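You operate a simulated robot arm through the tools that you are given. There is no shell and no other tool. Be economical: measure what you need, move in short steps, check, and stop when the job is done.

Carry out the task below with a simulated robot arm. There is one attempt and no reset: what you move stays moved.

TASK
Vacuum the grit off the utility cabinet.
Fine: vacuum back in its dock and switched off. What is to be rubbed or washed off counts as gone when no trace of it is left.

Only the result counts: the job must be done as asked and must still hold three seconds after the hand-in. Knocking over, shifting, dropping, spilling or breaking anything else fails it.

THE ROBOT
A 7-joint arm with a two-finger parallel gripper, fixed in place. Base frame: the origin is at the foot of the arm, x ahead of it, y to its left, z up; the work surface is at about z = 86. Lengths are in cm, angles in rad, forces in N, time in s.
Its first joint turns from -2.897 to 2.897 rad. Payload 4.4 kg.
Tool frame: the origin (TCP) lies between the finger pads and is the grasp point; the fingertips stand 2.3 cm ahead of it; z points along the fingers, y is the line along which they close. Largest opening 9.4 cm; finger width 3.8, thickness 1; the body of the gripper, 5.4 by 9.6 cm, starts 3.9 cm behind the TCP.
Orientation is that of the tool frame in the base frame, as a unit quaternion [x, y, z, w]. With the fingers straight down and closing along the base's y, the tool's x points along the base's -x, its y along +y and its z along -z.

THE INTERFACE
- The arm moves only by the tool jog_arm. Its argument "moves" is a list of rows, each a list of 7 numbers: the shift along the tool's x, y, z in units of 100 mm (1.0 is 100 mm), then the turn, a rotation vector about the tool's x, y, z in units of 180 degrees (1.0 is 180 degrees), then the gripper command, from -1 (shut) to 1 (fully open), values between in proportion. In form: [[x, y, z, rx, ry, rz, grip], ...]. A call has 1 to 12 rows; each row is the pose to reach, as a shift and turn from the pose commanded when the call began, along the tool's axes at that moment. A call with a number of a shift or a turn outside -1 to 1 is refused whole. Rows are played at 5 a second. More than 5 cm and 0.15 rad between two rows, or a gripper value outside its range, and nothing of the call is played. Where a pose cannot be reached the arm comes as near as it can. A force on the tool above 40 N (or 10 N above the force at the start of the call, whichever is more), or a blocked arm, ends the call early, and 0.2 s more pass. Each finger travels about 7.2 cm/s and halts on what it meets, pressing with about 35 N; the grip force reading is that of the motor and also rises with nothing between the fingers. The clock runs only during rows and for 0.2 s after the last one: add rows that repeat a pose to give the fingers time. It gives the time, the measured TCP pose, the force on the tool (base axes), the opening and the grip force at its end, in the units of the frame above (readings bear some noise), with the torque about the TCP (base axes, N m) and any sound that the robot's microphone picked up, and new pictures: "views" is both (left out), scene, wrist or none.
- Cameras (640 x 400 px; columns grow to the right, rows downward): "scene" is fixed at [4.93, 50.07, 154.1]; the picture's right is [-0.41, -0.91, 0.00], its down [-0.55, 0.24, -0.80] and it looks along [0.73, -0.33, -0.60] (base axes); focal length 341 px, centre (320, 200). "wrist" rides on the gripper at [8.6, 1.6, -7.5] in the tool frame; the picture's right is [-0.18, 0.98, 0.00], its down [-0.58, -0.11, -0.81] and it looks along [-0.79, -0.15, 0.59] (tool axes); focal length 243 px, centre (320, 200). There is no depth. A picture from a camera that has moved, and an enlarged one, comes with that camera's place and axes in the base frame and with its lens.
- inspect(camera, box): a new picture of the part [left, top, right, bottom] of that camera's present view, enlarged. It takes no simulated time.
- finish_job(): hands the job in; it is judged then, once.

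Go step by step. Nothing tells you positions but the pictures and the camera data: compare them with the known pose of the tool, close in by small moves and look again before you grip or let go. The budget is 120 turns and 200 pictures, counting those below and the enlarged ones. Unless the task says otherwise, let go and move clear before handing in, and close with one line.

The tools are called after ">>>" by a JSON object that holds its "op" and its "data". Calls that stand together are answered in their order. jog_arm: Moves the arm, as the interface text tells. Its arguments: {"type":"object","properties":{"moves":{"type":"array","items":{"type":"array","items":{"type":"number"}}},"views":{"type":"string","enum":["both","scene","wrist","none"]}},"required":["moves"]} The other tools are called the same way: inspect (camera, box) takes an enlarged picture of a part of a camera's view; finish_job () hands the job in.

At the start:

```text
time: 0.0
tcp_pos: [61.32, 0.17, 123.27]
ee_rot: [0.0, 1.0, 0.0, 0.0]
ft_force: [-0.3, 0.0, 0.2]
torque: [-0.03, 0.04, -0.01]
gripper_width: 9.41
finger_force: 0.0
```

scene: 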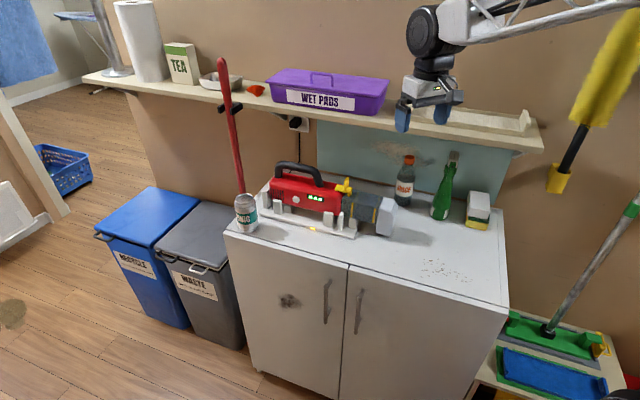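
wrist: 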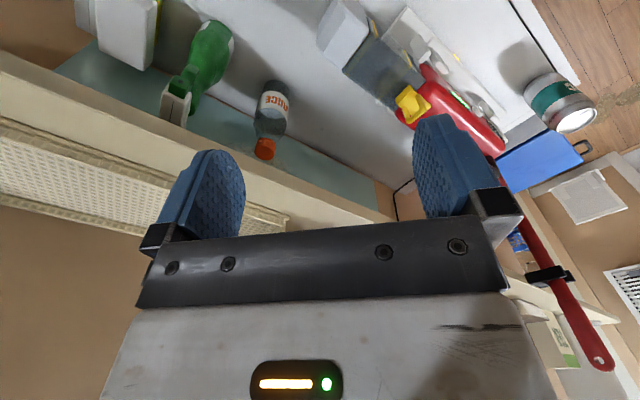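

I see a red handheld vacuum lying in a dock on the cabinet top, and speckled grit on the right front of the top. I'll look closer at both.

>>> {"op": "inspect", "data": {"camera": "scene", "box": [220, 150, 420, 275]}}

>>> {"op": "inspect", "data": {"camera": "scene", "box": [370, 180, 530, 280]}}

>>> {"op": "inspect", "data": {"camera": "wrist", "box": [300, 0, 620, 200]}}

```text
3.20 times, centred on (320, 212) of scene
camera zoom: at [4.93, 50.07, 154.1], right [-0.41, -0.91, 0.0], down [-0.55, 0.24, -0.8], along [0.73, -0.33, -0.6], focal length 1092 px, centre (320, 160)
```

zoom: 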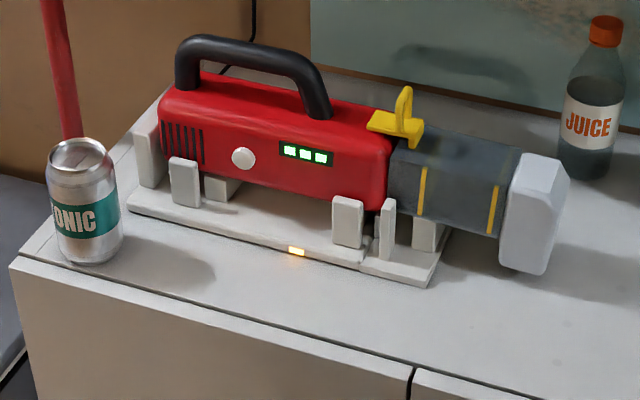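

```text
4.00 times, centred on (450, 230) of scene
camera zoom: at [4.93, 50.07, 154.1], right [-0.41, -0.91, 0.0], down [-0.55, 0.24, -0.8], along [0.73, -0.33, -0.6], focal length 1365 px, centre (-200, 80)
```

zoom: 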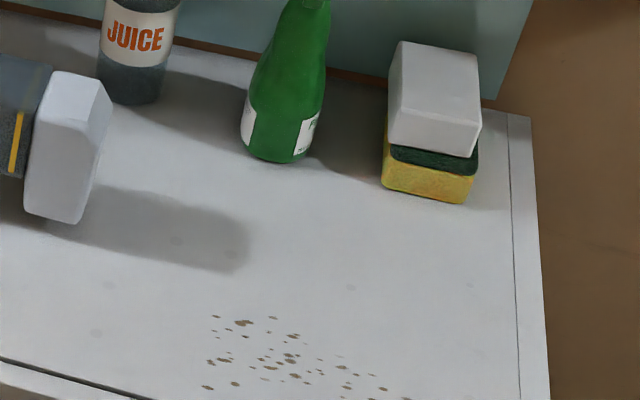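

```text
2.00 times, centred on (460, 100) of wrist
camera zoom: at [52.59, 1.86, 130.81], right [0.18, 0.98, 0.0], down [0.58, -0.11, 0.81], along [0.79, -0.15, -0.59], focal length 485 px, centre (40, 400)
```

zoom: 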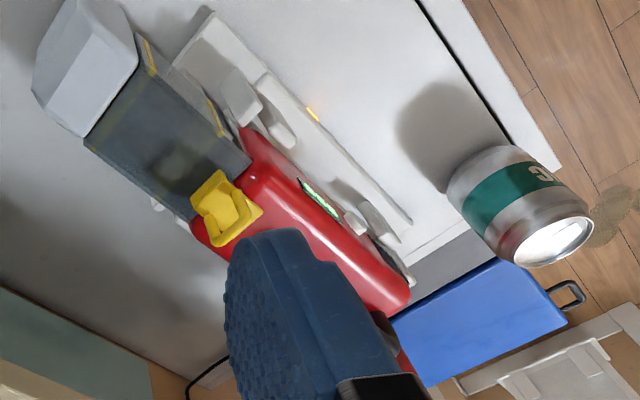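

The cabinet is turned about 45° in the base frame. By my estimates its front edge runs along (-0.69,-0.72), the vacuum lies parallel to that edge, and the shelf edge is close behind it. I'll turn the tool to line up with the vacuum and back off from the shelf for a better look.

>>> {"op": "jog_arm", "data": {"moves": [[0.07, 0.07, 0, 0, 0, -0.043, 1], [0.14, 0.14, 0, 0, 0, -0.085, 1], [0.21, 0.21, 0, 0, 0, -0.128, 1], [0.28, 0.28, 0, 0, 0, -0.17, 1], [0.35, 0.35, 0, 0, 0, -0.213, 1], [0.43, 0.41, 0, 0, 0, -0.2556, 1]]}}

```text
time: 1.4
tcp_pos: [56.93, 4.32, 123.21]
ee_rot: [-0.392, 0.92, 0.0, 0.0]
ft_force: [-0.6, 0.2, -0.2]
torque: [-0.01, -0.01, -0.06]
gripper_width: 9.42
finger_force: 0.0
camera wrist: at [49.73, -0.79, 130.88], right [-0.58, 0.81, 0.0], down [0.48, 0.34, 0.81], along [0.66, 0.47, -0.59], focal length 243 px, centre (320, 200)
```

scene: 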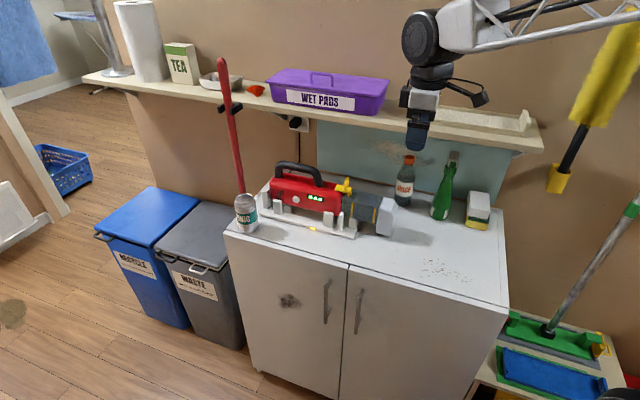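
wrist: 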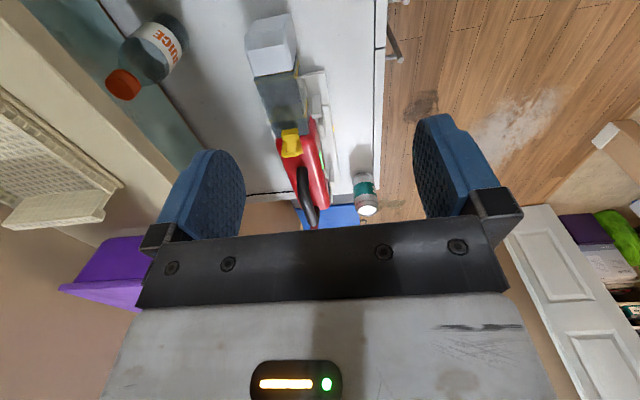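

>>> {"op": "inspect", "data": {"camera": "wrist", "box": [200, 0, 440, 240]}}

```text
1.67 times, centred on (320, 120) of wrist
camera zoom: at [49.73, -0.79, 130.88], right [-0.58, 0.81, 0.0], down [0.48, 0.34, 0.81], along [0.66, 0.47, -0.59], focal length 404 px, centre (320, 333)
```

zoom: 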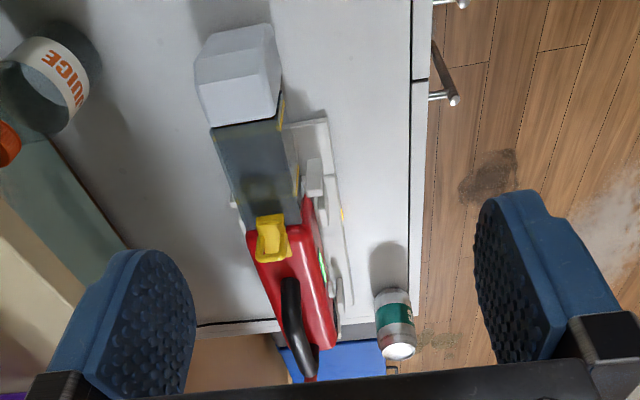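

Triangulating from both cameras puts the handle bar at about z≈101. I'll move the hand to the right to see the nozzle end face and the grit.

>>> {"op": "jog_arm", "data": {"moves": [[0.3, 0, 0.2, 0, 0, 0, 1], [0.6, 0, 0.5, 0, 0, 0, 1], [0.9, 0, 0.8, 0, 0, 0, 1], [1.0, 0, 1.0, 0, 0, 0, 1]], "views": "none"}}

>>> {"op": "jog_arm", "data": {"moves": [[0.3, 0, 0.2, 0, 0, 0, 1], [0.6, 0, 0.4, 0, 0, 0, 1], [0.9, 0, 0.6, 0, 0, 0, 1], [1.0, 0, 0.8, 0, 0, 0, 1]]}}

```text
time: 2.4
tcp_pos: [49.96, -2.91, 113.12]
ee_rot: [-0.391, 0.92, 0.001, 0.0]
ft_force: [-0.8, -0.2, -0.5]
torque: [0.0, 0.02, 0.01]
gripper_width: 9.42
finger_force: 0.1
```

```text
time: 3.4
tcp_pos: [43.21, -10.07, 105.22]
ee_rot: [-0.391, 0.921, 0.0, -0.001]
ft_force: [-0.1, 0.0, -0.8]
torque: [0.02, 0.0, 0.01]
gripper_width: 9.39
finger_force: 0.1
camera wrist: at [36.04, -15.04, 112.78], right [-0.58, 0.81, 0.0], down [0.48, 0.34, 0.81], along [0.66, 0.47, -0.59], focal length 243 px, centre (320, 200)
```

scene: 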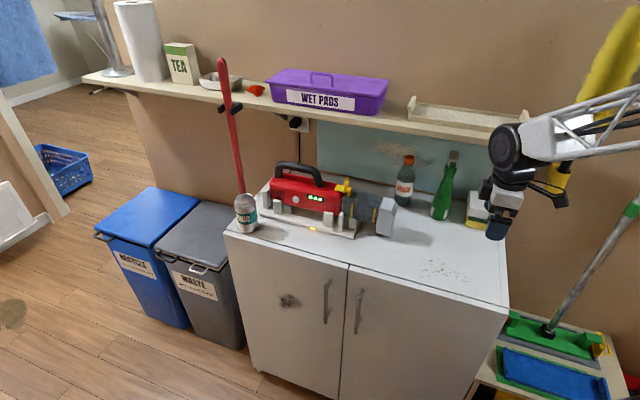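
wrist: 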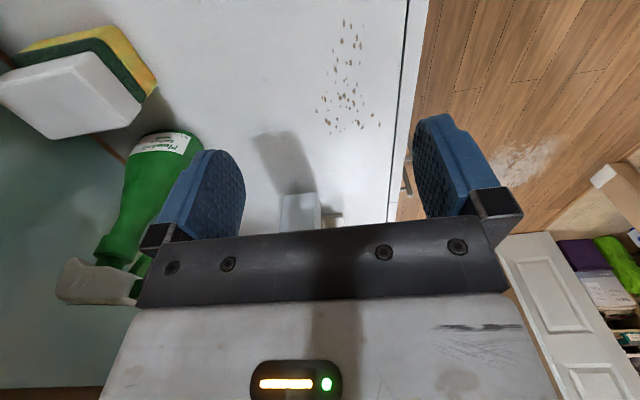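

The grit patch spans about 14 × 8.5 cm near the front right of the top. The gripper body hides the nozzle, so I'll tilt the hand to look along the cabinet at it.

>>> {"op": "jog_arm", "data": {"moves": [[0, 0, 0, 0, -0.045, 0, 1], [0, 0, 0, 0, -0.09, 0, 1], [0, 0, 0, 0, -0.135, 0, 1]], "views": "wrist"}}

```text
time: 4.2
tcp_pos: [43.11, -10.15, 105.26]
ee_rot: [-0.381, 0.9, 0.082, 0.194]
ft_force: [0.0, 0.6, 0.9]
torque: [0.01, 0.01, 0.01]
gripper_width: 9.39
finger_force: 0.0
camera wrist: at [34.38, -16.79, 108.58], right [-0.59, 0.8, 0.08], down [0.21, 0.07, 0.97], along [0.78, 0.59, -0.21], focal length 243 px, centre (320, 200)
```

wrist: 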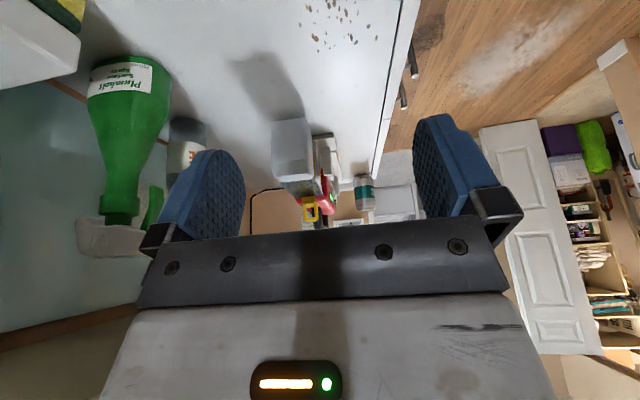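

>>> {"op": "inspect", "data": {"camera": "wrist", "box": [230, 90, 390, 230]}}

```text
2.86 times, centred on (310, 160) of wrist
camera zoom: at [34.38, -16.79, 108.58], right [-0.59, 0.8, 0.08], down [0.21, 0.07, 0.97], along [0.78, 0.59, -0.21], focal length 693 px, centre (349, 314)
```

zoom: 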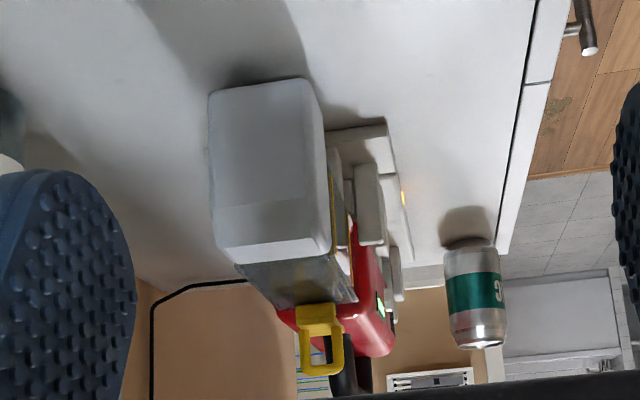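

The head is a white box with a blank end face, so its mouth may be that face or the underside. Next I'll view the vacuum's side from in front of the cabinet to identify the button and the dock posts.

>>> {"op": "jog_arm", "data": {"moves": [[0, 0, 0, 0, 0.045, 0, 1], [0, 0, 0, 0, 0.09, 0, 1], [0, 0, 0, 0, 0.135, 0, 1]], "views": "none"}}

>>> {"op": "jog_arm", "data": {"moves": [[-0.25, 0.25, -0.25, 0, 0, 0, 1], [-0.5, 0.5, -0.5, 0, 0, 0, 1], [-0.75, 0.75, -0.75, 0, 0, 0, 1], [-1, 1, -1, 0, 0, 0, 1]], "views": "none"}}

>>> {"op": "jog_arm", "data": {"moves": [[-0.33, 0.27, -0.1, 0, 0, 0, 1], [-0.66, 0.54, -0.2, 0, 0, 0, 1], [-1, 0.8, -0.3, 0, 0, 0, 1]], "views": "none"}}

>>> {"op": "jog_arm", "data": {"moves": [[-0.4, 0, 0, 0, 0, 0, 1], [-0.8, 0, 0, 0, 0, 0, 1], [-1, 0, 0, 0, 0, 0, 1]], "views": "none"}}

>>> {"op": "jog_arm", "data": {"moves": [[-0.1, 0, 0, 0, 0, 0.0455, 1], [-0.2, 0, 0, 0, 0, 0.091, 1], [-0.3, 0, 0, 0, 0, 0.1365, 1], [-0.4, 0, 0, 0, 0, 0.182, 1], [-0.5, 0, 0, 0, 0, 0.2275, 1], [-0.6, 0, 0, 0, 0, 0.273, 1], [-0.7, 0, 0, 0, 0, 0.3185, 1], [-0.8, 0, 0, 0, 0, 0.364, 1], [-0.9, 0, 0, 0, 0, 0.4095, 1], [-1, 0, 0, 0, 0, 0.455, 1], [-1, 0, 0, 0, 0, 0.5, 1]]}}

```text
time: 5.0
tcp_pos: [43.19, -10.23, 105.23]
ee_rot: [-0.392, 0.92, 0.0, -0.001]
ft_force: [0.2, 0.3, 0.1]
torque: [-0.02, 0.01, -0.02]
gripper_width: 9.41
finger_force: 0.1
```

```text
time: 6.0
tcp_pos: [42.82, 3.79, 115.36]
ee_rot: [-0.39, 0.921, 0.0, -0.001]
ft_force: [-1.4, 0.4, 0.5]
torque: [0.0, 0.02, 0.0]
gripper_width: 9.4
finger_force: 0.0
```

```text
time: 6.8
tcp_pos: [44.21, 16.75, 118.1]
ee_rot: [-0.391, 0.92, 0.0, -0.001]
ft_force: [0.3, -0.6, -0.6]
torque: [-0.01, 0.01, 0.03]
gripper_width: 9.4
finger_force: 0.0
```

```text
time: 7.6
tcp_pos: [50.93, 23.84, 118.01]
ee_rot: [-0.39, 0.921, 0.0, 0.0]
ft_force: [0.3, 0.0, -0.3]
torque: [0.01, 0.0, 0.0]
gripper_width: 9.38
finger_force: 0.1
```

```text
time: 10.0
tcp_pos: [57.93, 30.97, 118.15]
ee_rot: [0.375, 0.927, 0.001, 0.0]
ft_force: [0.4, -0.2, -0.2]
torque: [0.01, 0.01, -0.02]
gripper_width: 9.41
finger_force: 0.0
camera wrist: at [52.84, 38.3, 125.65], right [0.82, 0.58, 0.0], down [0.34, -0.48, 0.81], along [0.47, -0.66, -0.59], focal length 243 px, centre (320, 200)
```

scene: 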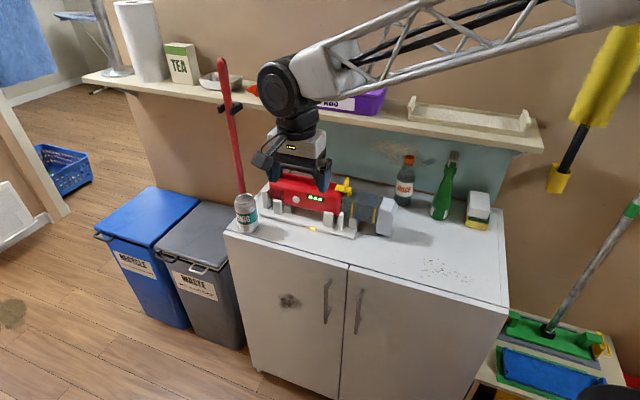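
wrist: 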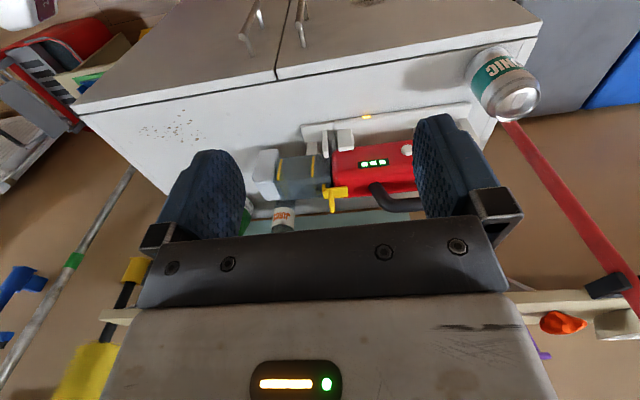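

>>> {"op": "inspect", "data": {"camera": "wrist", "box": [240, 90, 440, 230]}}

```text
2.86 times, centred on (340, 160) of wrist
camera zoom: at [52.84, 38.3, 125.65], right [0.82, 0.58, 0.0], down [0.34, -0.48, 0.81], along [0.47, -0.66, -0.59], focal length 693 px, centre (263, 314)
```

zoom: 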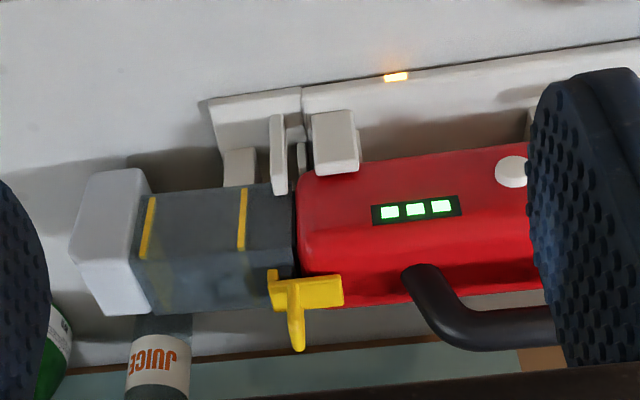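

The yellow part looks like a bin latch. The round white knob on the front side, at roughly s≈-74, z≈93, is probably the power button. I'll turn the hand back to line up with the vacuum and tilt it so a closed fingertip can press the button from the front.

>>> {"op": "jog_arm", "data": {"moves": [[0, 0.1, 0.0, 0, 0, -0.0455, 1], [0, 0.2, 0.1, 0, 0, -0.091, 0], [0, 0.3, 0.2, 0, 0, -0.1365, -1], [0, 0.4, 0.3, 0, 0, -0.182, -1], [0, 0.5, 0.4, 0, 0, -0.2275, -1], [0, 0.6, 0.5, 0, 0, -0.273, -1], [0, 0.7, 0.6, 0, 0, -0.3185, -1], [0, 0.8, 0.7, 0, 0, -0.364, -1], [0, 0.9, 0.7, 0, 0, -0.4095, -1], [0, 1, 0.7, 0, 0, -0.455, -1], [0, 1, 0.7, 0, 0, -0.495, -1]], "views": "none"}}

>>> {"op": "jog_arm", "data": {"moves": [[0, 0, 0, 0.045, 0, 0, -1], [0, 0, 0, 0.09, 0, 0, -1], [0, 0, 0, 0.135, 0, 0, -1], [0, 0, 0, 0.18, 0, 0, -1], [0, 0, 0, 0.225, 0, 0, -1], [0, 0, 0, 0.27, 0, 0, -1], [0, 0, 0, 0.315, 0, 0, -1], [0, 0, 0, 0.333, 0, 0, -1]]}}

```text
time: 12.4
tcp_pos: [64.88, 38.38, 111.22]
ee_rot: [-0.383, 0.924, 0.0, 0.0]
ft_force: [1.0, -1.3, 1.0]
torque: [0.01, 0.01, 0.02]
gripper_width: 0.0
finger_force: 34.8
```

```text
time: 14.2
tcp_pos: [64.94, 38.23, 111.18]
ee_rot: [-0.333, 0.799, -0.462, 0.191]
ft_force: [-1.0, 0.0, 0.4]
torque: [0.02, 0.01, 0.0]
gripper_width: 0.0
finger_force: 35.5
camera wrist: at [53.64, 37.38, 113.64], right [-0.22, 0.48, -0.85], down [-0.05, 0.87, 0.5], along [0.97, 0.15, -0.17], focal length 243 px, centre (320, 200)
```

scene: 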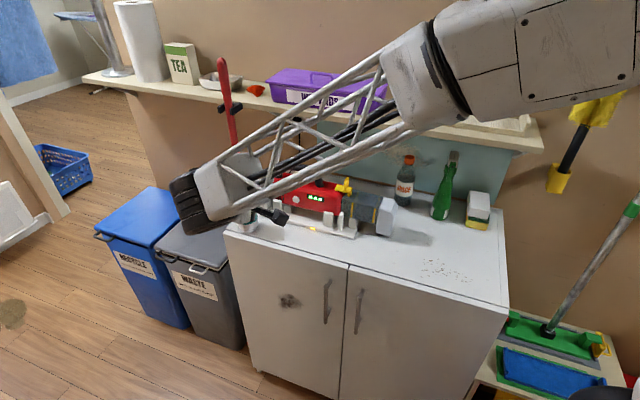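
wrist: 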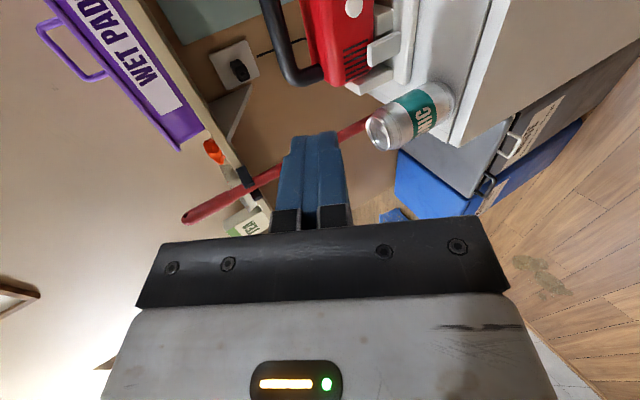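

The hand is closed and tilted 60° toward the wall. I'll advance to just in front of the button.

>>> {"op": "jog_arm", "data": {"moves": [[-0.1, 0.1, 0.35, 0, 0, 0, -1], [-0.19, 0.2, 0.7, 0, 0, 0, -1], [-0.19, 0.35, 1, 0, 0, 0, -1]], "views": "none"}}

>>> {"op": "jog_arm", "data": {"moves": [[0, 0, 0.35, 0, 0, 0, -1], [0, 0, 0.7, 0, 0, 0, -1], [0, 0, 0.8, 0, 0, 0, -1]]}}

```text
time: 15.0
tcp_pos: [70.89, 34.71, 103.34]
ee_rot: [-0.331, 0.8, -0.462, 0.193]
ft_force: [0.3, 0.0, 0.2]
torque: [0.06, 0.04, -0.02]
gripper_width: 0.0
finger_force: 35.4
```

```text
time: 15.8
tcp_pos: [76.03, 29.93, 99.12]
ee_rot: [-0.333, 0.8, -0.461, 0.192]
ft_force: [0.6, 0.2, 0.0]
torque: [-0.03, 0.02, -0.01]
gripper_width: 0.0
finger_force: 34.9
camera wrist: at [64.65, 29.13, 101.62], right [-0.22, 0.48, -0.85], down [-0.05, 0.87, 0.5], along [0.97, 0.15, -0.17], focal length 243 px, centre (320, 200)
```

scene: 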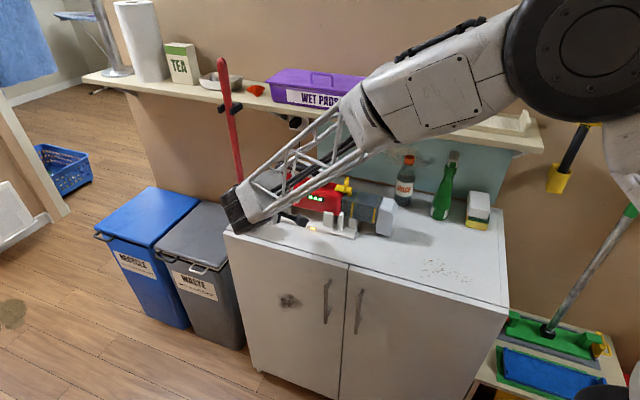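
wrist: 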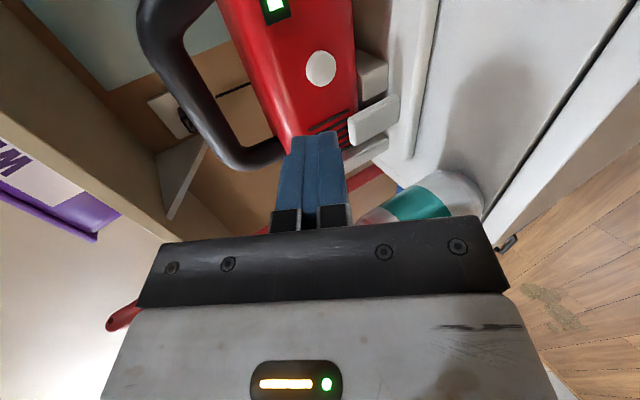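

Combining three views puts the button at about s=-74.3, f=-40.6, z=94.4, where f is the coordinate along the cabinet's front normal. I'll lower the fingertip to just in front of it.

>>> {"op": "jog_arm", "data": {"moves": [[0.08, 0.22, 0, 0, 0, 0, -1], [0.08, 0.22, 0.3, 0, 0, 0, -1], [0.08, 0.22, 0.5, 0, 0, 0, -1]], "views": "wrist"}}

>>> {"op": "inspect", "data": {"camera": "wrist", "box": [240, 20, 440, 160]}}

```text
time: 16.6
tcp_pos: [77.84, 27.25, 94.62]
ee_rot: [-0.332, 0.801, -0.461, 0.192]
ft_force: [0.3, 0.6, 1.2]
torque: [0.03, -0.01, 0.0]
gripper_width: 0.0
finger_force: 34.8
camera wrist: at [66.52, 26.31, 97.05], right [-0.22, 0.48, -0.85], down [-0.04, 0.87, 0.5], along [0.97, 0.15, -0.17], focal length 243 px, centre (320, 200)
```

wrist: 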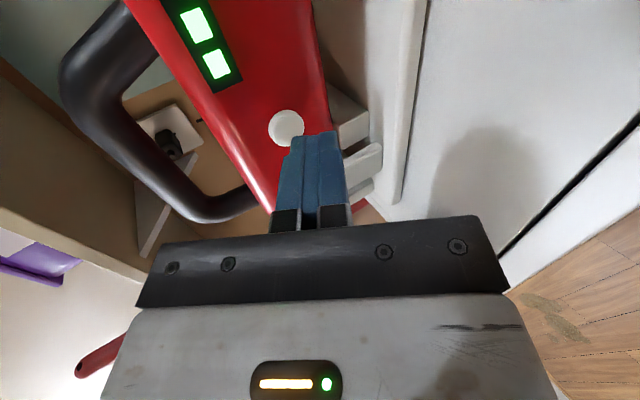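

```text
2.86 times, centred on (340, 90) of wrist
camera zoom: at [66.52, 26.31, 97.05], right [-0.22, 0.48, -0.85], down [-0.04, 0.87, 0.5], along [0.97, 0.15, -0.17], focal length 693 px, centre (263, 514)
```

zoom: 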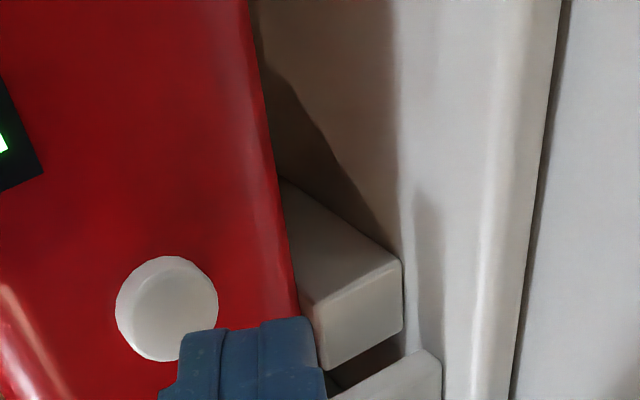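

The fingertip is about 2 cm from the button. I'll raise it slightly and advance level in small steps, watching the force.

>>> {"op": "jog_arm", "data": {"moves": [[0, -0.035, -0.02, 0, 0, 0, -1], [0, 0.015, 0.067, 0, 0, 0, -1], [0, 0.055, 0.136, 0, 0, 0, -1]], "views": "wrist"}}

```text
time: 17.4
tcp_pos: [78.33, 26.7, 93.54]
ee_rot: [-0.332, 0.8, -0.461, 0.192]
ft_force: [-0.7, 0.2, 0.0]
torque: [0.02, 0.0, 0.02]
gripper_width: 0.0
finger_force: 34.8
camera wrist: at [67.09, 25.67, 96.01], right [-0.22, 0.48, -0.85], down [-0.05, 0.87, 0.5], along [0.97, 0.15, -0.17], focal length 243 px, centre (320, 200)
```

wrist: 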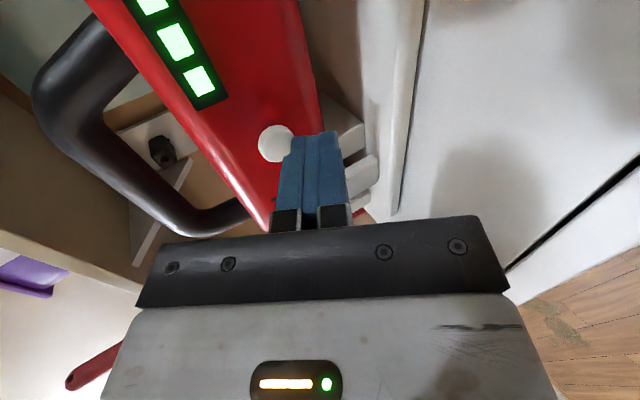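

I had one sign wrong and the tip went low. I'll correct upward first, then advance.

>>> {"op": "jog_arm", "data": {"moves": [[0, -0.13, -0.075, 0, 0, 0, -1], [0, -0.16, -0.023, 0, 0, 0, -1], [0, -0.18, 0.011, 0, 0, 0, -1]], "views": "wrist"}}

```text
time: 18.2
tcp_pos: [79.1, 25.81, 95.16]
ee_rot: [-0.332, 0.8, -0.461, 0.191]
ft_force: [-0.3, -0.2, -0.2]
torque: [0.03, 0.0, 0.02]
gripper_width: 0.0
finger_force: 34.9
camera wrist: at [67.78, 24.86, 97.61], right [-0.22, 0.48, -0.85], down [-0.04, 0.87, 0.5], along [0.97, 0.15, -0.17], focal length 243 px, centre (320, 200)
```

wrist: 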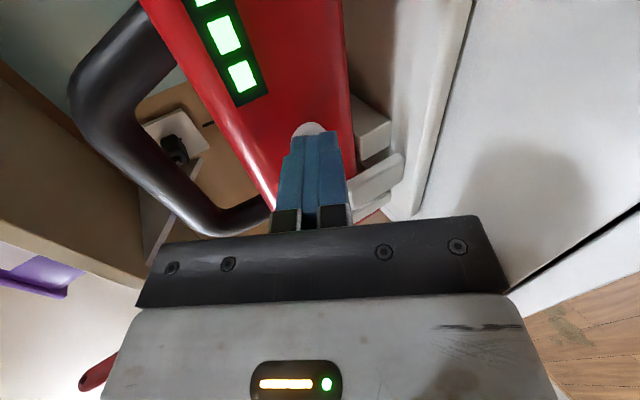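

The tip now covers the button. I'll press in gently.

>>> {"op": "jog_arm", "data": {"moves": [[0, -0.015, 0.026, 0, 0, 0, -1], [0, -0.03, 0.052, 0, 0, 0, -1]], "views": "none"}}

```text
time: 18.8
tcp_pos: [79.61, 25.25, 95.05]
ee_rot: [-0.332, 0.8, -0.462, 0.192]
ft_force: [-1.1, 0.9, 0.1]
torque: [-0.02, 0.01, 0.0]
gripper_width: 0.0
finger_force: 35.2
```

>>> {"op": "jog_arm", "data": {"moves": [[0, -0.01, 0.017, 0, 0, 0, -1], [0, -0.02, 0.035, 0, 0, 0, -1]], "views": "wrist"}}

```text
time: 19.4
tcp_pos: [79.87, 24.92, 95.09]
ee_rot: [-0.333, 0.8, -0.461, 0.191]
ft_force: [-1.7, 2.7, 0.9]
torque: [0.0, -0.04, 0.04]
gripper_width: 0.01
finger_force: 35.1
heard: click
camera wrist: at [68.55, 24.1, 97.57], right [-0.22, 0.48, -0.85], down [-0.05, 0.87, 0.5], along [0.97, 0.15, -0.17], focal length 243 px, centre (320, 200)
```

wrist: 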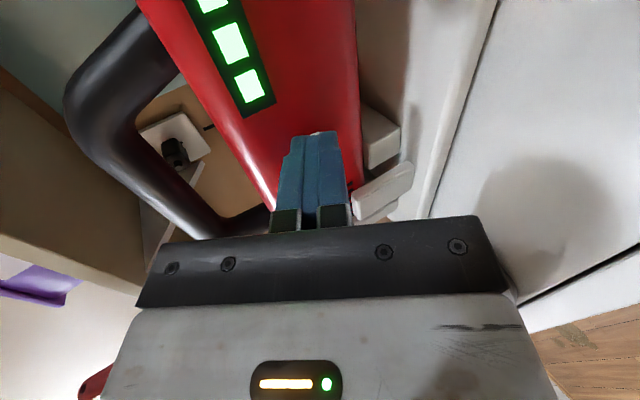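

A click was heard at 3–4 N. I'll back off and see whether the motor runs.

>>> {"op": "jog_arm", "data": {"moves": [[0, 0.1, -0.17, 0, 0, 0, -1], [0, 0.2, -0.34, 0, 0, 0, -1], [0, 0.25, -0.43, 0, 0, 0, -1], [0, 0.25, -0.43, 0, 0, 0, -1]], "views": "wrist"}}

```text
time: 20.4
tcp_pos: [76.26, 28.67, 95.11]
ee_rot: [-0.332, 0.8, -0.461, 0.192]
ft_force: [-0.1, 0.6, 0.1]
torque: [0.0, 0.02, -0.01]
gripper_width: 0.03
finger_force: 35.5
camera wrist: at [64.93, 27.67, 97.6], right [-0.22, 0.48, -0.85], down [-0.04, 0.87, 0.5], along [0.97, 0.15, -0.17], focal length 243 px, centre (320, 200)
```

wrist: 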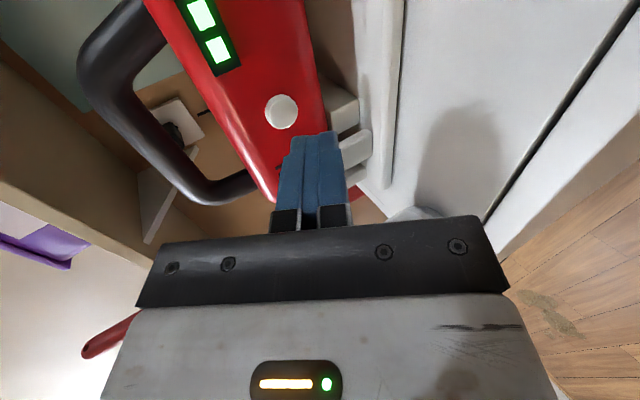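

>>> {"op": "inspect", "data": {"camera": "scene", "box": [220, 150, 420, 275]}}

```text
3.20 times, centred on (320, 212) of scene
camera zoom: at [4.93, 50.07, 154.1], right [-0.41, -0.91, 0.0], down [-0.55, 0.24, -0.8], along [0.73, -0.33, -0.6], focal length 1092 px, centre (320, 160)
```

zoom: 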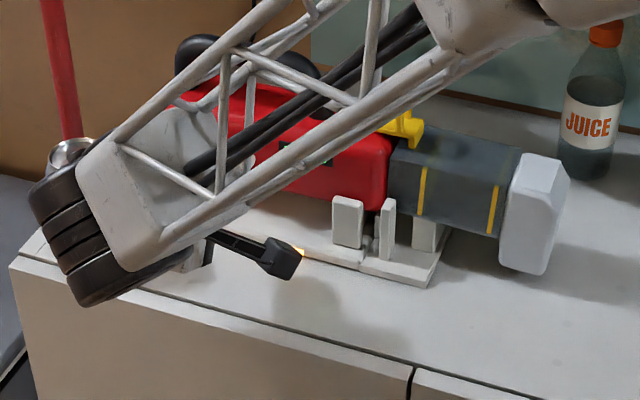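

No hum yet, so it may only run once out of the dock. I place the handle bar at f≈-44.3, z≈102, running from s=-69 to -81. I'll raise the hand, reduce the tilt to 30° and open the fingers.

>>> {"op": "jog_arm", "data": {"moves": [[0.05, -0.25, -0.15, -0.0417, 0, 0, -0.5], [0.1, -0.5, -0.3, -0.0833, 0, 0, 0], [0.2, -0.75, -0.43, -0.125, 0, 0, 0.3], [0.22, -0.95, -0.55, -0.1667, 0, 0, 0.3]]}}

```text
time: 21.4
tcp_pos: [74.62, 26.99, 106.25]
ee_rot: [-0.371, 0.892, -0.238, 0.099]
ft_force: [-0.3, -0.3, -0.2]
torque: [0.01, 0.0, 0.02]
gripper_width: 6.1
finger_force: 0.0
camera wrist: at [64.88, 24.6, 112.0], right [-0.47, 0.73, -0.49], down [0.19, 0.63, 0.75], along [0.86, 0.26, -0.44], focal length 243 px, centre (320, 200)
```

scene: 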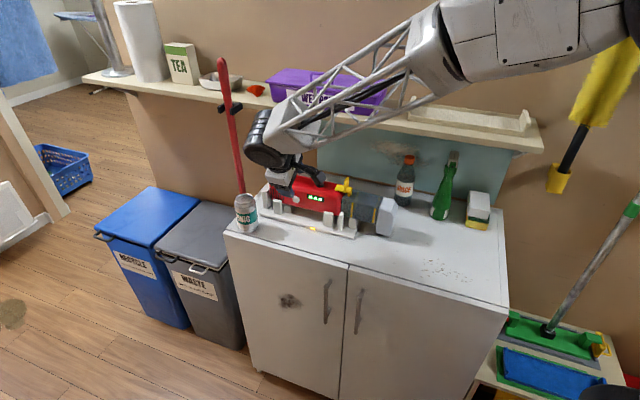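
wrist: 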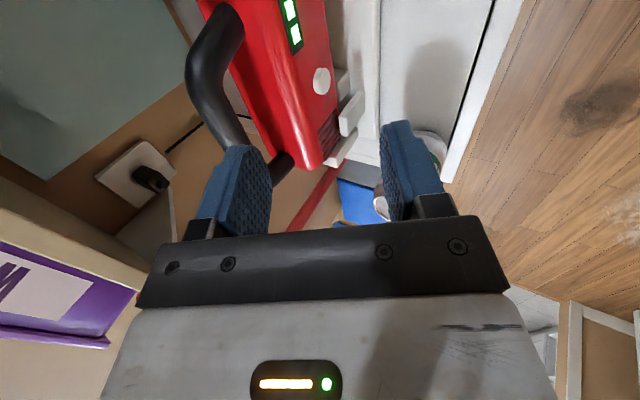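

The bar lies about 8.5 cm ahead along the tool axis and 7.2 cm to the side. I'll shift sideways first so the fingers straddle it.

>>> {"op": "jog_arm", "data": {"moves": [[0, -0.35, 0, 0, 0, 0, 1], [0, -0.72, 0, 0, 0, 0, 1], [0, -0.72, 0.3, 0, 0, 0, 1]]}}

```text
time: 22.2
tcp_pos: [80.35, 21.51, 107.36]
ee_rot: [-0.371, 0.892, -0.238, 0.099]
ft_force: [-0.3, -0.4, 0.0]
torque: [-0.01, 0.0, 0.02]
gripper_width: 9.42
finger_force: 0.0
camera wrist: at [70.5, 19.09, 113.07], right [-0.47, 0.73, -0.49], down [0.19, 0.63, 0.75], along [0.86, 0.26, -0.44], focal length 243 px, centre (320, 200)
```

scene: 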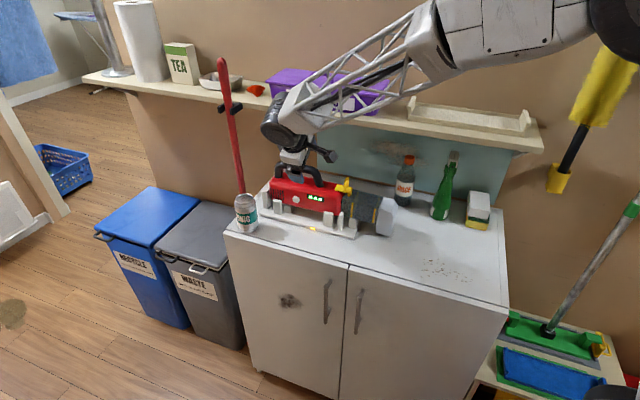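
wrist: 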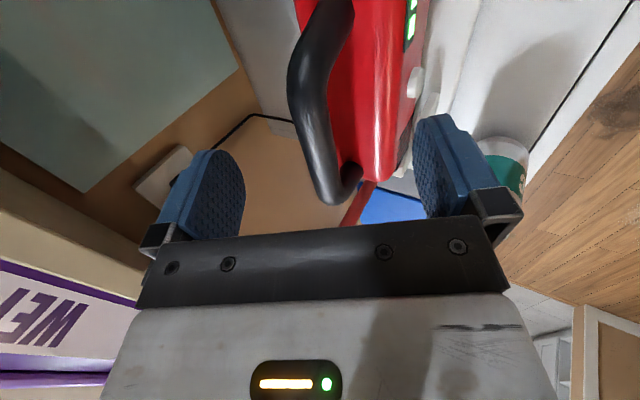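

The bar is well centred between the fingers. To keep the lower finger off the body I'll narrow the opening to about 5 cm and advance 4.8 cm.

>>> {"op": "jog_arm", "data": {"moves": [[0, 0, 0.0, 0, 0, 0, 0.1], [0, 0, 0.2, 0, 0, 0, 0.1], [0, 0, 0.35, 0, 0, 0, 0.1], [0, 0, 0.48, 0, 0, 0, 0.1]]}}

>>> {"op": "inspect", "data": {"camera": "wrist", "box": [220, 40, 420, 220]}}

```text
time: 23.2
tcp_pos: [81.9, 19.8, 102.87]
ee_rot: [-0.371, 0.892, -0.239, 0.098]
ft_force: [0.4, -0.1, -0.8]
torque: [0.01, -0.01, 0.01]
gripper_width: 5.17
finger_force: 0.1
camera wrist: at [72.13, 17.37, 108.63], right [-0.47, 0.73, -0.49], down [0.19, 0.63, 0.75], along [0.86, 0.26, -0.44], focal length 243 px, centre (320, 200)
```

scene: 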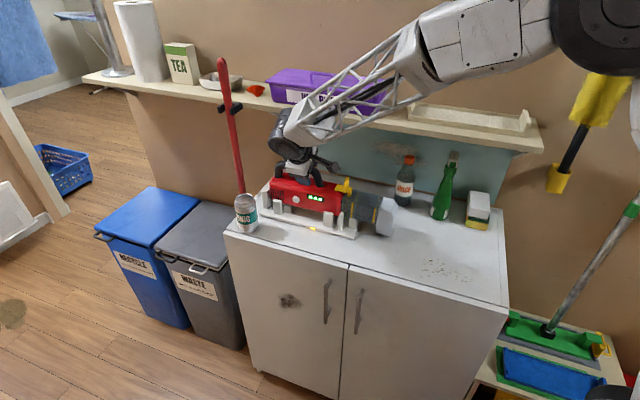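
wrist: 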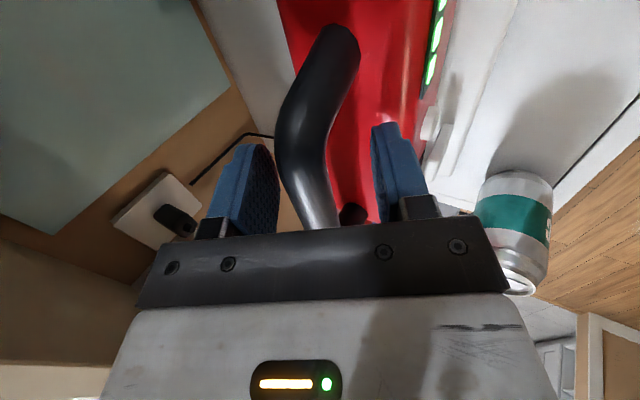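

```text
2.22 times, centred on (320, 130) of wrist
camera zoom: at [72.13, 17.37, 108.63], right [-0.47, 0.73, -0.49], down [0.19, 0.63, 0.75], along [0.86, 0.26, -0.44], focal length 539 px, centre (320, 356)
```

zoom: 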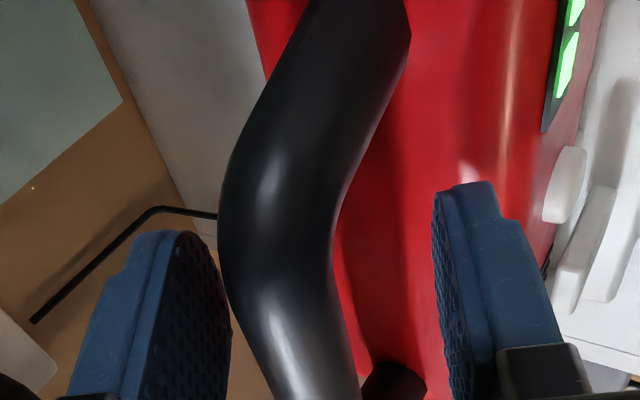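

The bar lies between the fingers, a little toward the wall-side one. I'll centre the hand by shifting 0.8 cm that way, then close.

>>> {"op": "jog_arm", "data": {"moves": [[0, -0.08, 0.0, 0, 0, 0, 0.1], [0, -0.08, 0.03, 0, 0, 0, -0.2]], "views": "wrist"}}

```text
time: 23.8
tcp_pos: [82.44, 19.3, 102.97]
ee_rot: [-0.37, 0.892, -0.238, 0.099]
ft_force: [0.0, 0.2, -0.2]
torque: [0.0, 0.01, -0.02]
gripper_width: 3.8
finger_force: 0.3
camera wrist: at [72.74, 16.83, 108.76], right [-0.47, 0.73, -0.49], down [0.19, 0.63, 0.75], along [0.86, 0.26, -0.44], focal length 243 px, centre (320, 200)
```

wrist: 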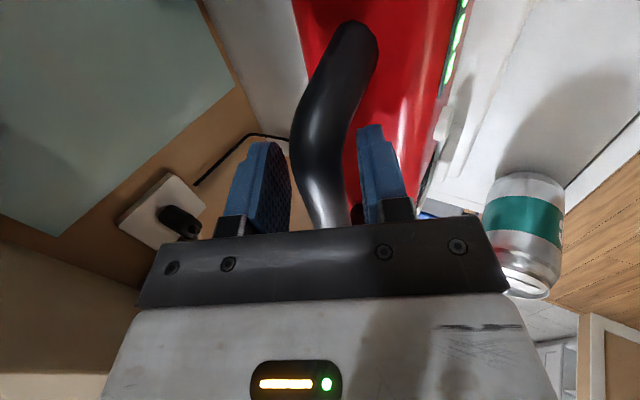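

>>> {"op": "jog_arm", "data": {"moves": [[0, 0, 0, 0, 0, 0, -0.5], [0, 0, 0, 0, 0, 0, -0.8], [0, 0, 0, 0, 0, 0, -1], [0, 0, 0, 0, 0, 0, -1]], "views": "wrist"}}

```text
time: 24.8
tcp_pos: [82.61, 19.17, 103.05]
ee_rot: [-0.371, 0.892, -0.239, 0.099]
ft_force: [7.4, 11.0, -0.3]
torque: [0.87, -0.09, -0.59]
gripper_width: 2.76
finger_force: 35.2
camera wrist: at [72.75, 16.84, 108.78], right [-0.47, 0.73, -0.49], down [0.19, 0.63, 0.75], along [0.86, 0.26, -0.44], focal length 243 px, centre (320, 200)
```

wrist: 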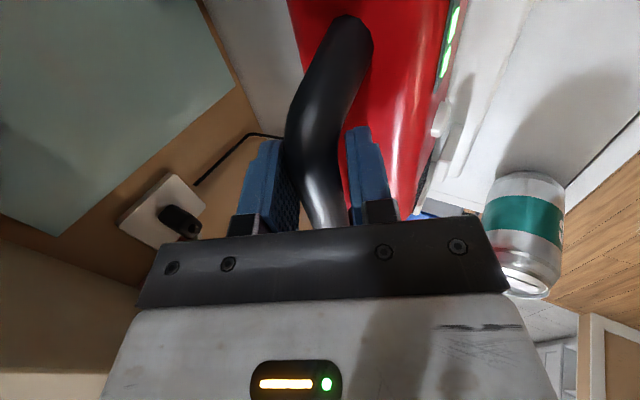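

It gripped at 2.76 cm but with a sideways load of about 13 N, so the pads are on the bend. I'll open, shift 1.5 cm rearward and regrip on the straight part.

>>> {"op": "jog_arm", "data": {"moves": [[0, 0, 0, 0, 0, 0, -0.1], [-0.1, 0, 0.0, 0, 0, 0, -0.1], [-0.2, 0, 0.0, 0, 0, 0, -0.1], [-0.2, 0, 0, 0, 0, 0, -0.5], [-0.2, 0, 0, 0, 0, 0, -1], [-0.2, 0, 0, 0, 0, 0, -1], [-0.2, 0, 0, 0, 0, 0, -1]], "views": "both"}}

```text
time: 26.4
tcp_pos: [83.81, 20.67, 103.21]
ee_rot: [-0.371, 0.892, -0.24, 0.099]
ft_force: [3.9, -5.3, 11.3]
torque: [-0.69, 0.42, 0.25]
gripper_width: 2.36
finger_force: 34.9
camera wrist: at [74.08, 18.29, 108.92], right [-0.47, 0.73, -0.49], down [0.19, 0.63, 0.75], along [0.86, 0.26, -0.44], focal length 243 px, centre (320, 200)
```

scene: 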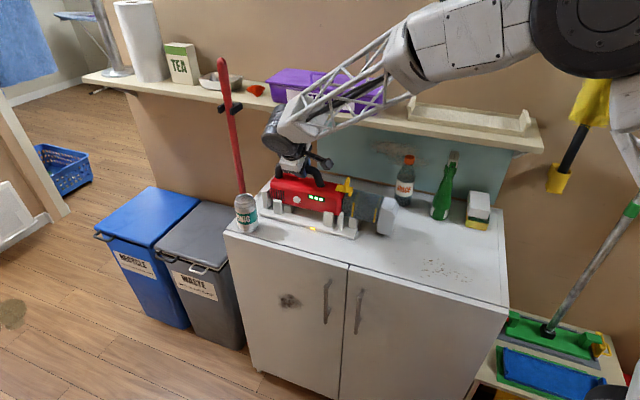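
wrist: 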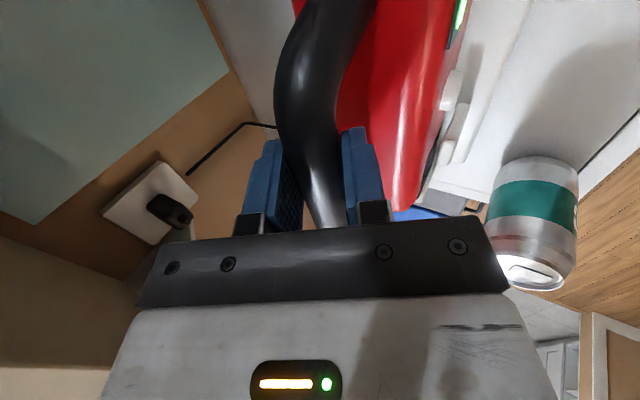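

The grip is solid at 2.36 cm, and the remaining ~13 N shows the hand is a few mm off centre. I'll relieve that and lift 2 cm.

>>> {"op": "jog_arm", "data": {"moves": [[0, -0.03, 0, 0, 0, 0, -1], [0, -0.055, -0.043, 0, 0, 0, -1], [0, -0.08, -0.087, 0, 0, 0, -1], [0, -0.13, -0.173, 0, 0, 0, -1]]}}

```text
time: 27.4
tcp_pos: [84.05, 20.38, 105.29]
ee_rot: [-0.371, 0.892, -0.239, 0.099]
ft_force: [1.8, 1.2, -8.3]
torque: [0.58, -0.59, -0.04]
gripper_width: 2.37
finger_force: 34.7
camera wrist: at [74.22, 18.1, 111.11], right [-0.47, 0.73, -0.49], down [0.19, 0.63, 0.75], along [0.86, 0.26, -0.44], focal length 243 px, centre (320, 200)
```

scene: 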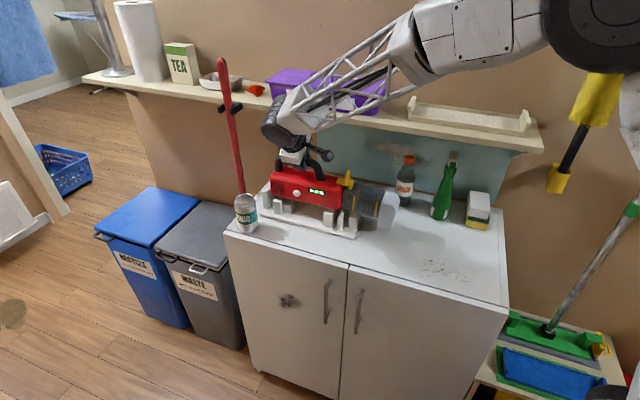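
wrist: 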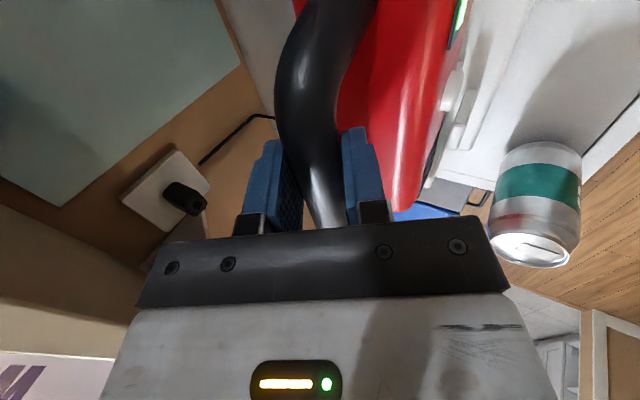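

>>> {"op": "inspect", "data": {"camera": "scene", "box": [220, 150, 420, 275]}}

```text
3.20 times, centred on (320, 212) of scene
camera zoom: at [4.93, 50.07, 154.1], right [-0.41, -0.91, 0.0], down [-0.55, 0.24, -0.8], along [0.73, -0.33, -0.6], focal length 1092 px, centre (320, 160)
```

zoom: 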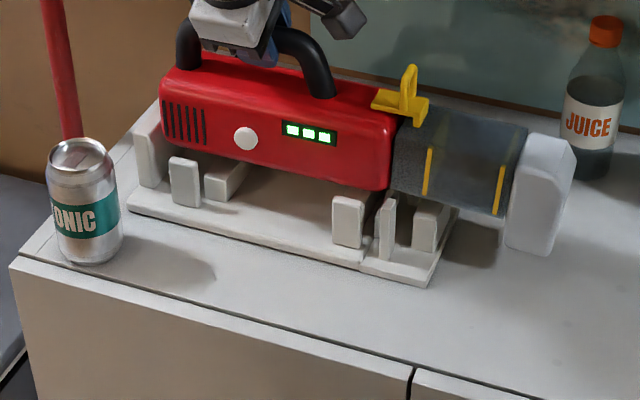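

It's out of the dock, level, and weighs about 8 N. The dock light is off and there's still no hum. I'll lift it clear and carry it toward the grit.

>>> {"op": "jog_arm", "data": {"moves": [[0, -0.1, -0.173, 0, 0, 0, -1], [0, -0.25, -0.433, 0, 0, 0, -1], [0, -0.4, -0.693, 0, 0, 0, -1], [0.0, -0.2, -0.81, 0, 0, 0, -1], [0.0, 0.1, -0.98, 0, 0, 0, -1]], "views": "none"}}

>>> {"op": "jog_arm", "data": {"moves": [[0.25, 0, 0, 0, 0, 0, -1], [0.5, 0, 0, 0, 0, 0, -1], [0.75, 0, 0, 0, 0, 0, -1], [1, 0, 0, 0, 0, 0, -1]]}}

```text
time: 28.6
tcp_pos: [80.11, 24.51, 112.97]
ee_rot: [-0.37, 0.893, -0.238, 0.098]
ft_force: [0.0, 0.4, -9.3]
torque: [0.32, -0.31, -0.01]
gripper_width: 2.37
finger_force: 35.1
```

```text
time: 29.6
tcp_pos: [72.94, 17.57, 113.04]
ee_rot: [-0.371, 0.892, -0.238, 0.099]
ft_force: [0.0, 1.9, -9.2]
torque: [0.36, -0.29, -0.01]
gripper_width: 2.36
finger_force: 35.0
camera wrist: at [63.15, 15.05, 118.79], right [-0.47, 0.73, -0.49], down [0.19, 0.63, 0.75], along [0.86, 0.26, -0.44], focal length 243 px, centre (320, 200)
```

scene: 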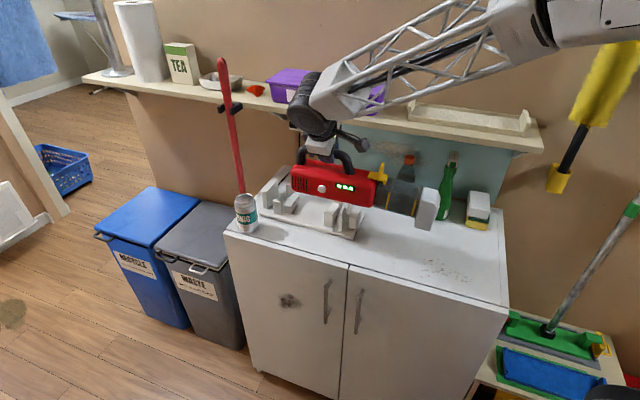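
wrist: 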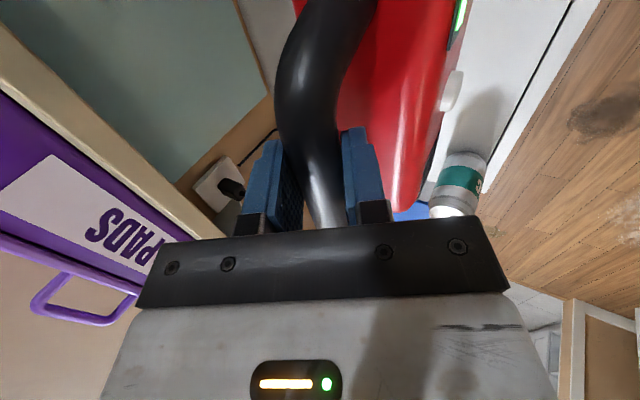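

>>> {"op": "inspect", "data": {"camera": "scene", "box": [260, 130, 460, 255]}}

```text
3.20 times, centred on (360, 192) of scene
camera zoom: at [4.93, 50.07, 154.1], right [-0.41, -0.91, 0.0], down [-0.55, 0.24, -0.8], along [0.73, -0.33, -0.6], focal length 1092 px, centre (192, 224)
```

zoom: 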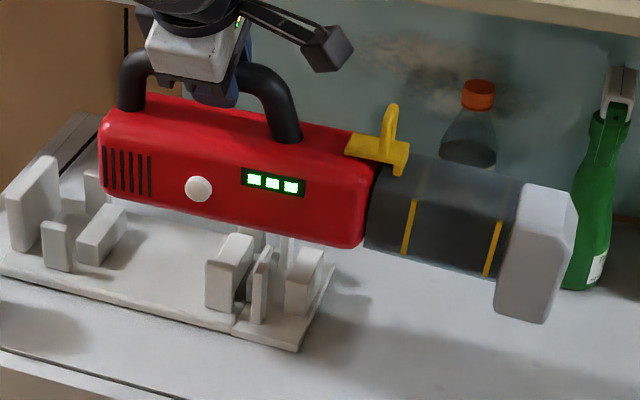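

The vacuum is steady in the grip, and the canister is transparent and empty. I'll pitch the nose down 30° so the head's lower edge points at the surface and the body clears the dock posts.

>>> {"op": "jog_arm", "data": {"moves": [[0.2, -0.07, -0.3, -0.0, 0, 0, -1], [0.4, -0.13, -0.62, 0, -0.036, 0.0208, -1], [0.6, -0.13, -0.62, 0, -0.072, 0.0417, -1], [0.8, -0.13, -0.62, 0, -0.108, 0.0625, -1], [0.9, -0.13, -0.62, 0, -0.1443, 0.0833, -1]]}}

```text
time: 30.8
tcp_pos: [65.16, 12.55, 119.16]
ee_rot: [-0.295, 0.888, -0.135, 0.326]
ft_force: [1.1, -0.5, -8.3]
torque: [0.06, -0.02, 0.02]
gripper_width: 2.36
finger_force: 34.8
camera wrist: at [54.19, 8.87, 119.81], right [-0.32, 0.89, -0.33], down [-0.13, 0.31, 0.94], along [0.94, 0.34, 0.02], focal length 243 px, centre (320, 200)
```

scene: 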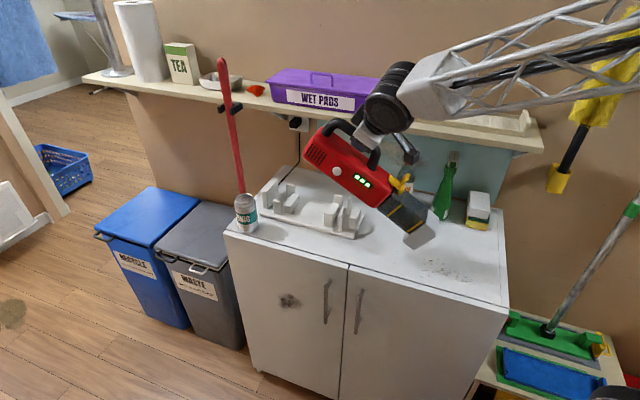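
wrist: 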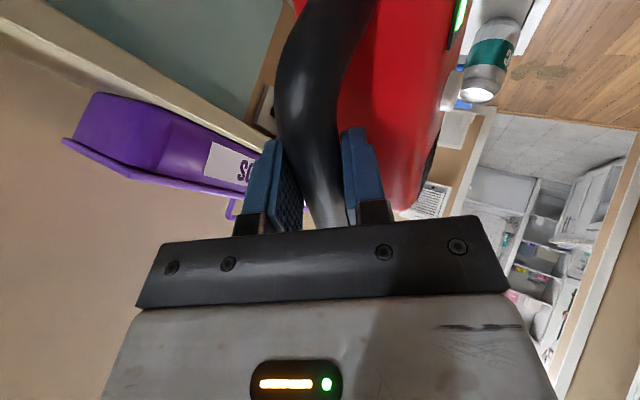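

>>> {"op": "inspect", "data": {"camera": "scene", "box": [340, 160, 500, 290]}}

```text
3.08 times, centred on (420, 225) of scene
camera zoom: at [4.93, 50.07, 154.1], right [-0.41, -0.91, 0.0], down [-0.55, 0.24, -0.8], along [0.73, -0.33, -0.6], focal length 1050 px, centre (12, 123)
```

zoom: 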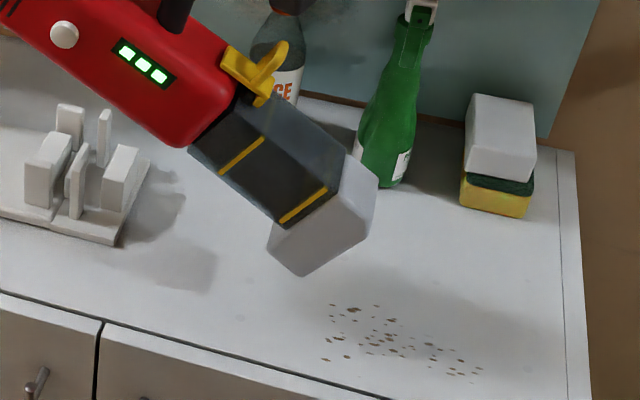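

The head's lower edge is at about s=-38.4, z=92. I'll lower it to about 1 cm above the surface at the near end of the grit.

>>> {"op": "jog_arm", "data": {"moves": [[0.2, 0.09, 0.13, 0, 0, 0, -1], [0.413, 0.175, 0.263, 0, 0, 0, -1], [0.413, 0.175, 0.263, 0, 0, 0, -1]], "views": "none"}}

>>> {"op": "inspect", "data": {"camera": "scene", "box": [340, 160, 500, 290]}}

```text
time: 31.6
tcp_pos: [63.62, 11.14, 114.56]
ee_rot: [-0.295, 0.888, -0.135, 0.326]
ft_force: [0.2, -1.2, -8.6]
torque: [0.08, -0.02, 0.0]
gripper_width: 2.37
finger_force: 35.4
```

```text
3.08 times, centred on (420, 225) of scene
camera zoom: at [4.93, 50.07, 154.1], right [-0.41, -0.91, 0.0], down [-0.55, 0.24, -0.8], along [0.73, -0.33, -0.6], focal length 1050 px, centre (12, 123)
```

zoom: 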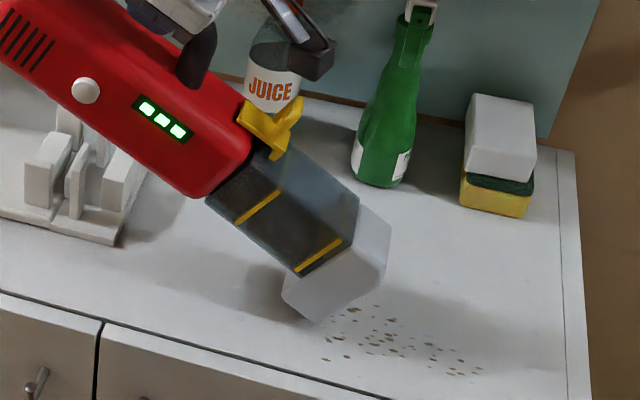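

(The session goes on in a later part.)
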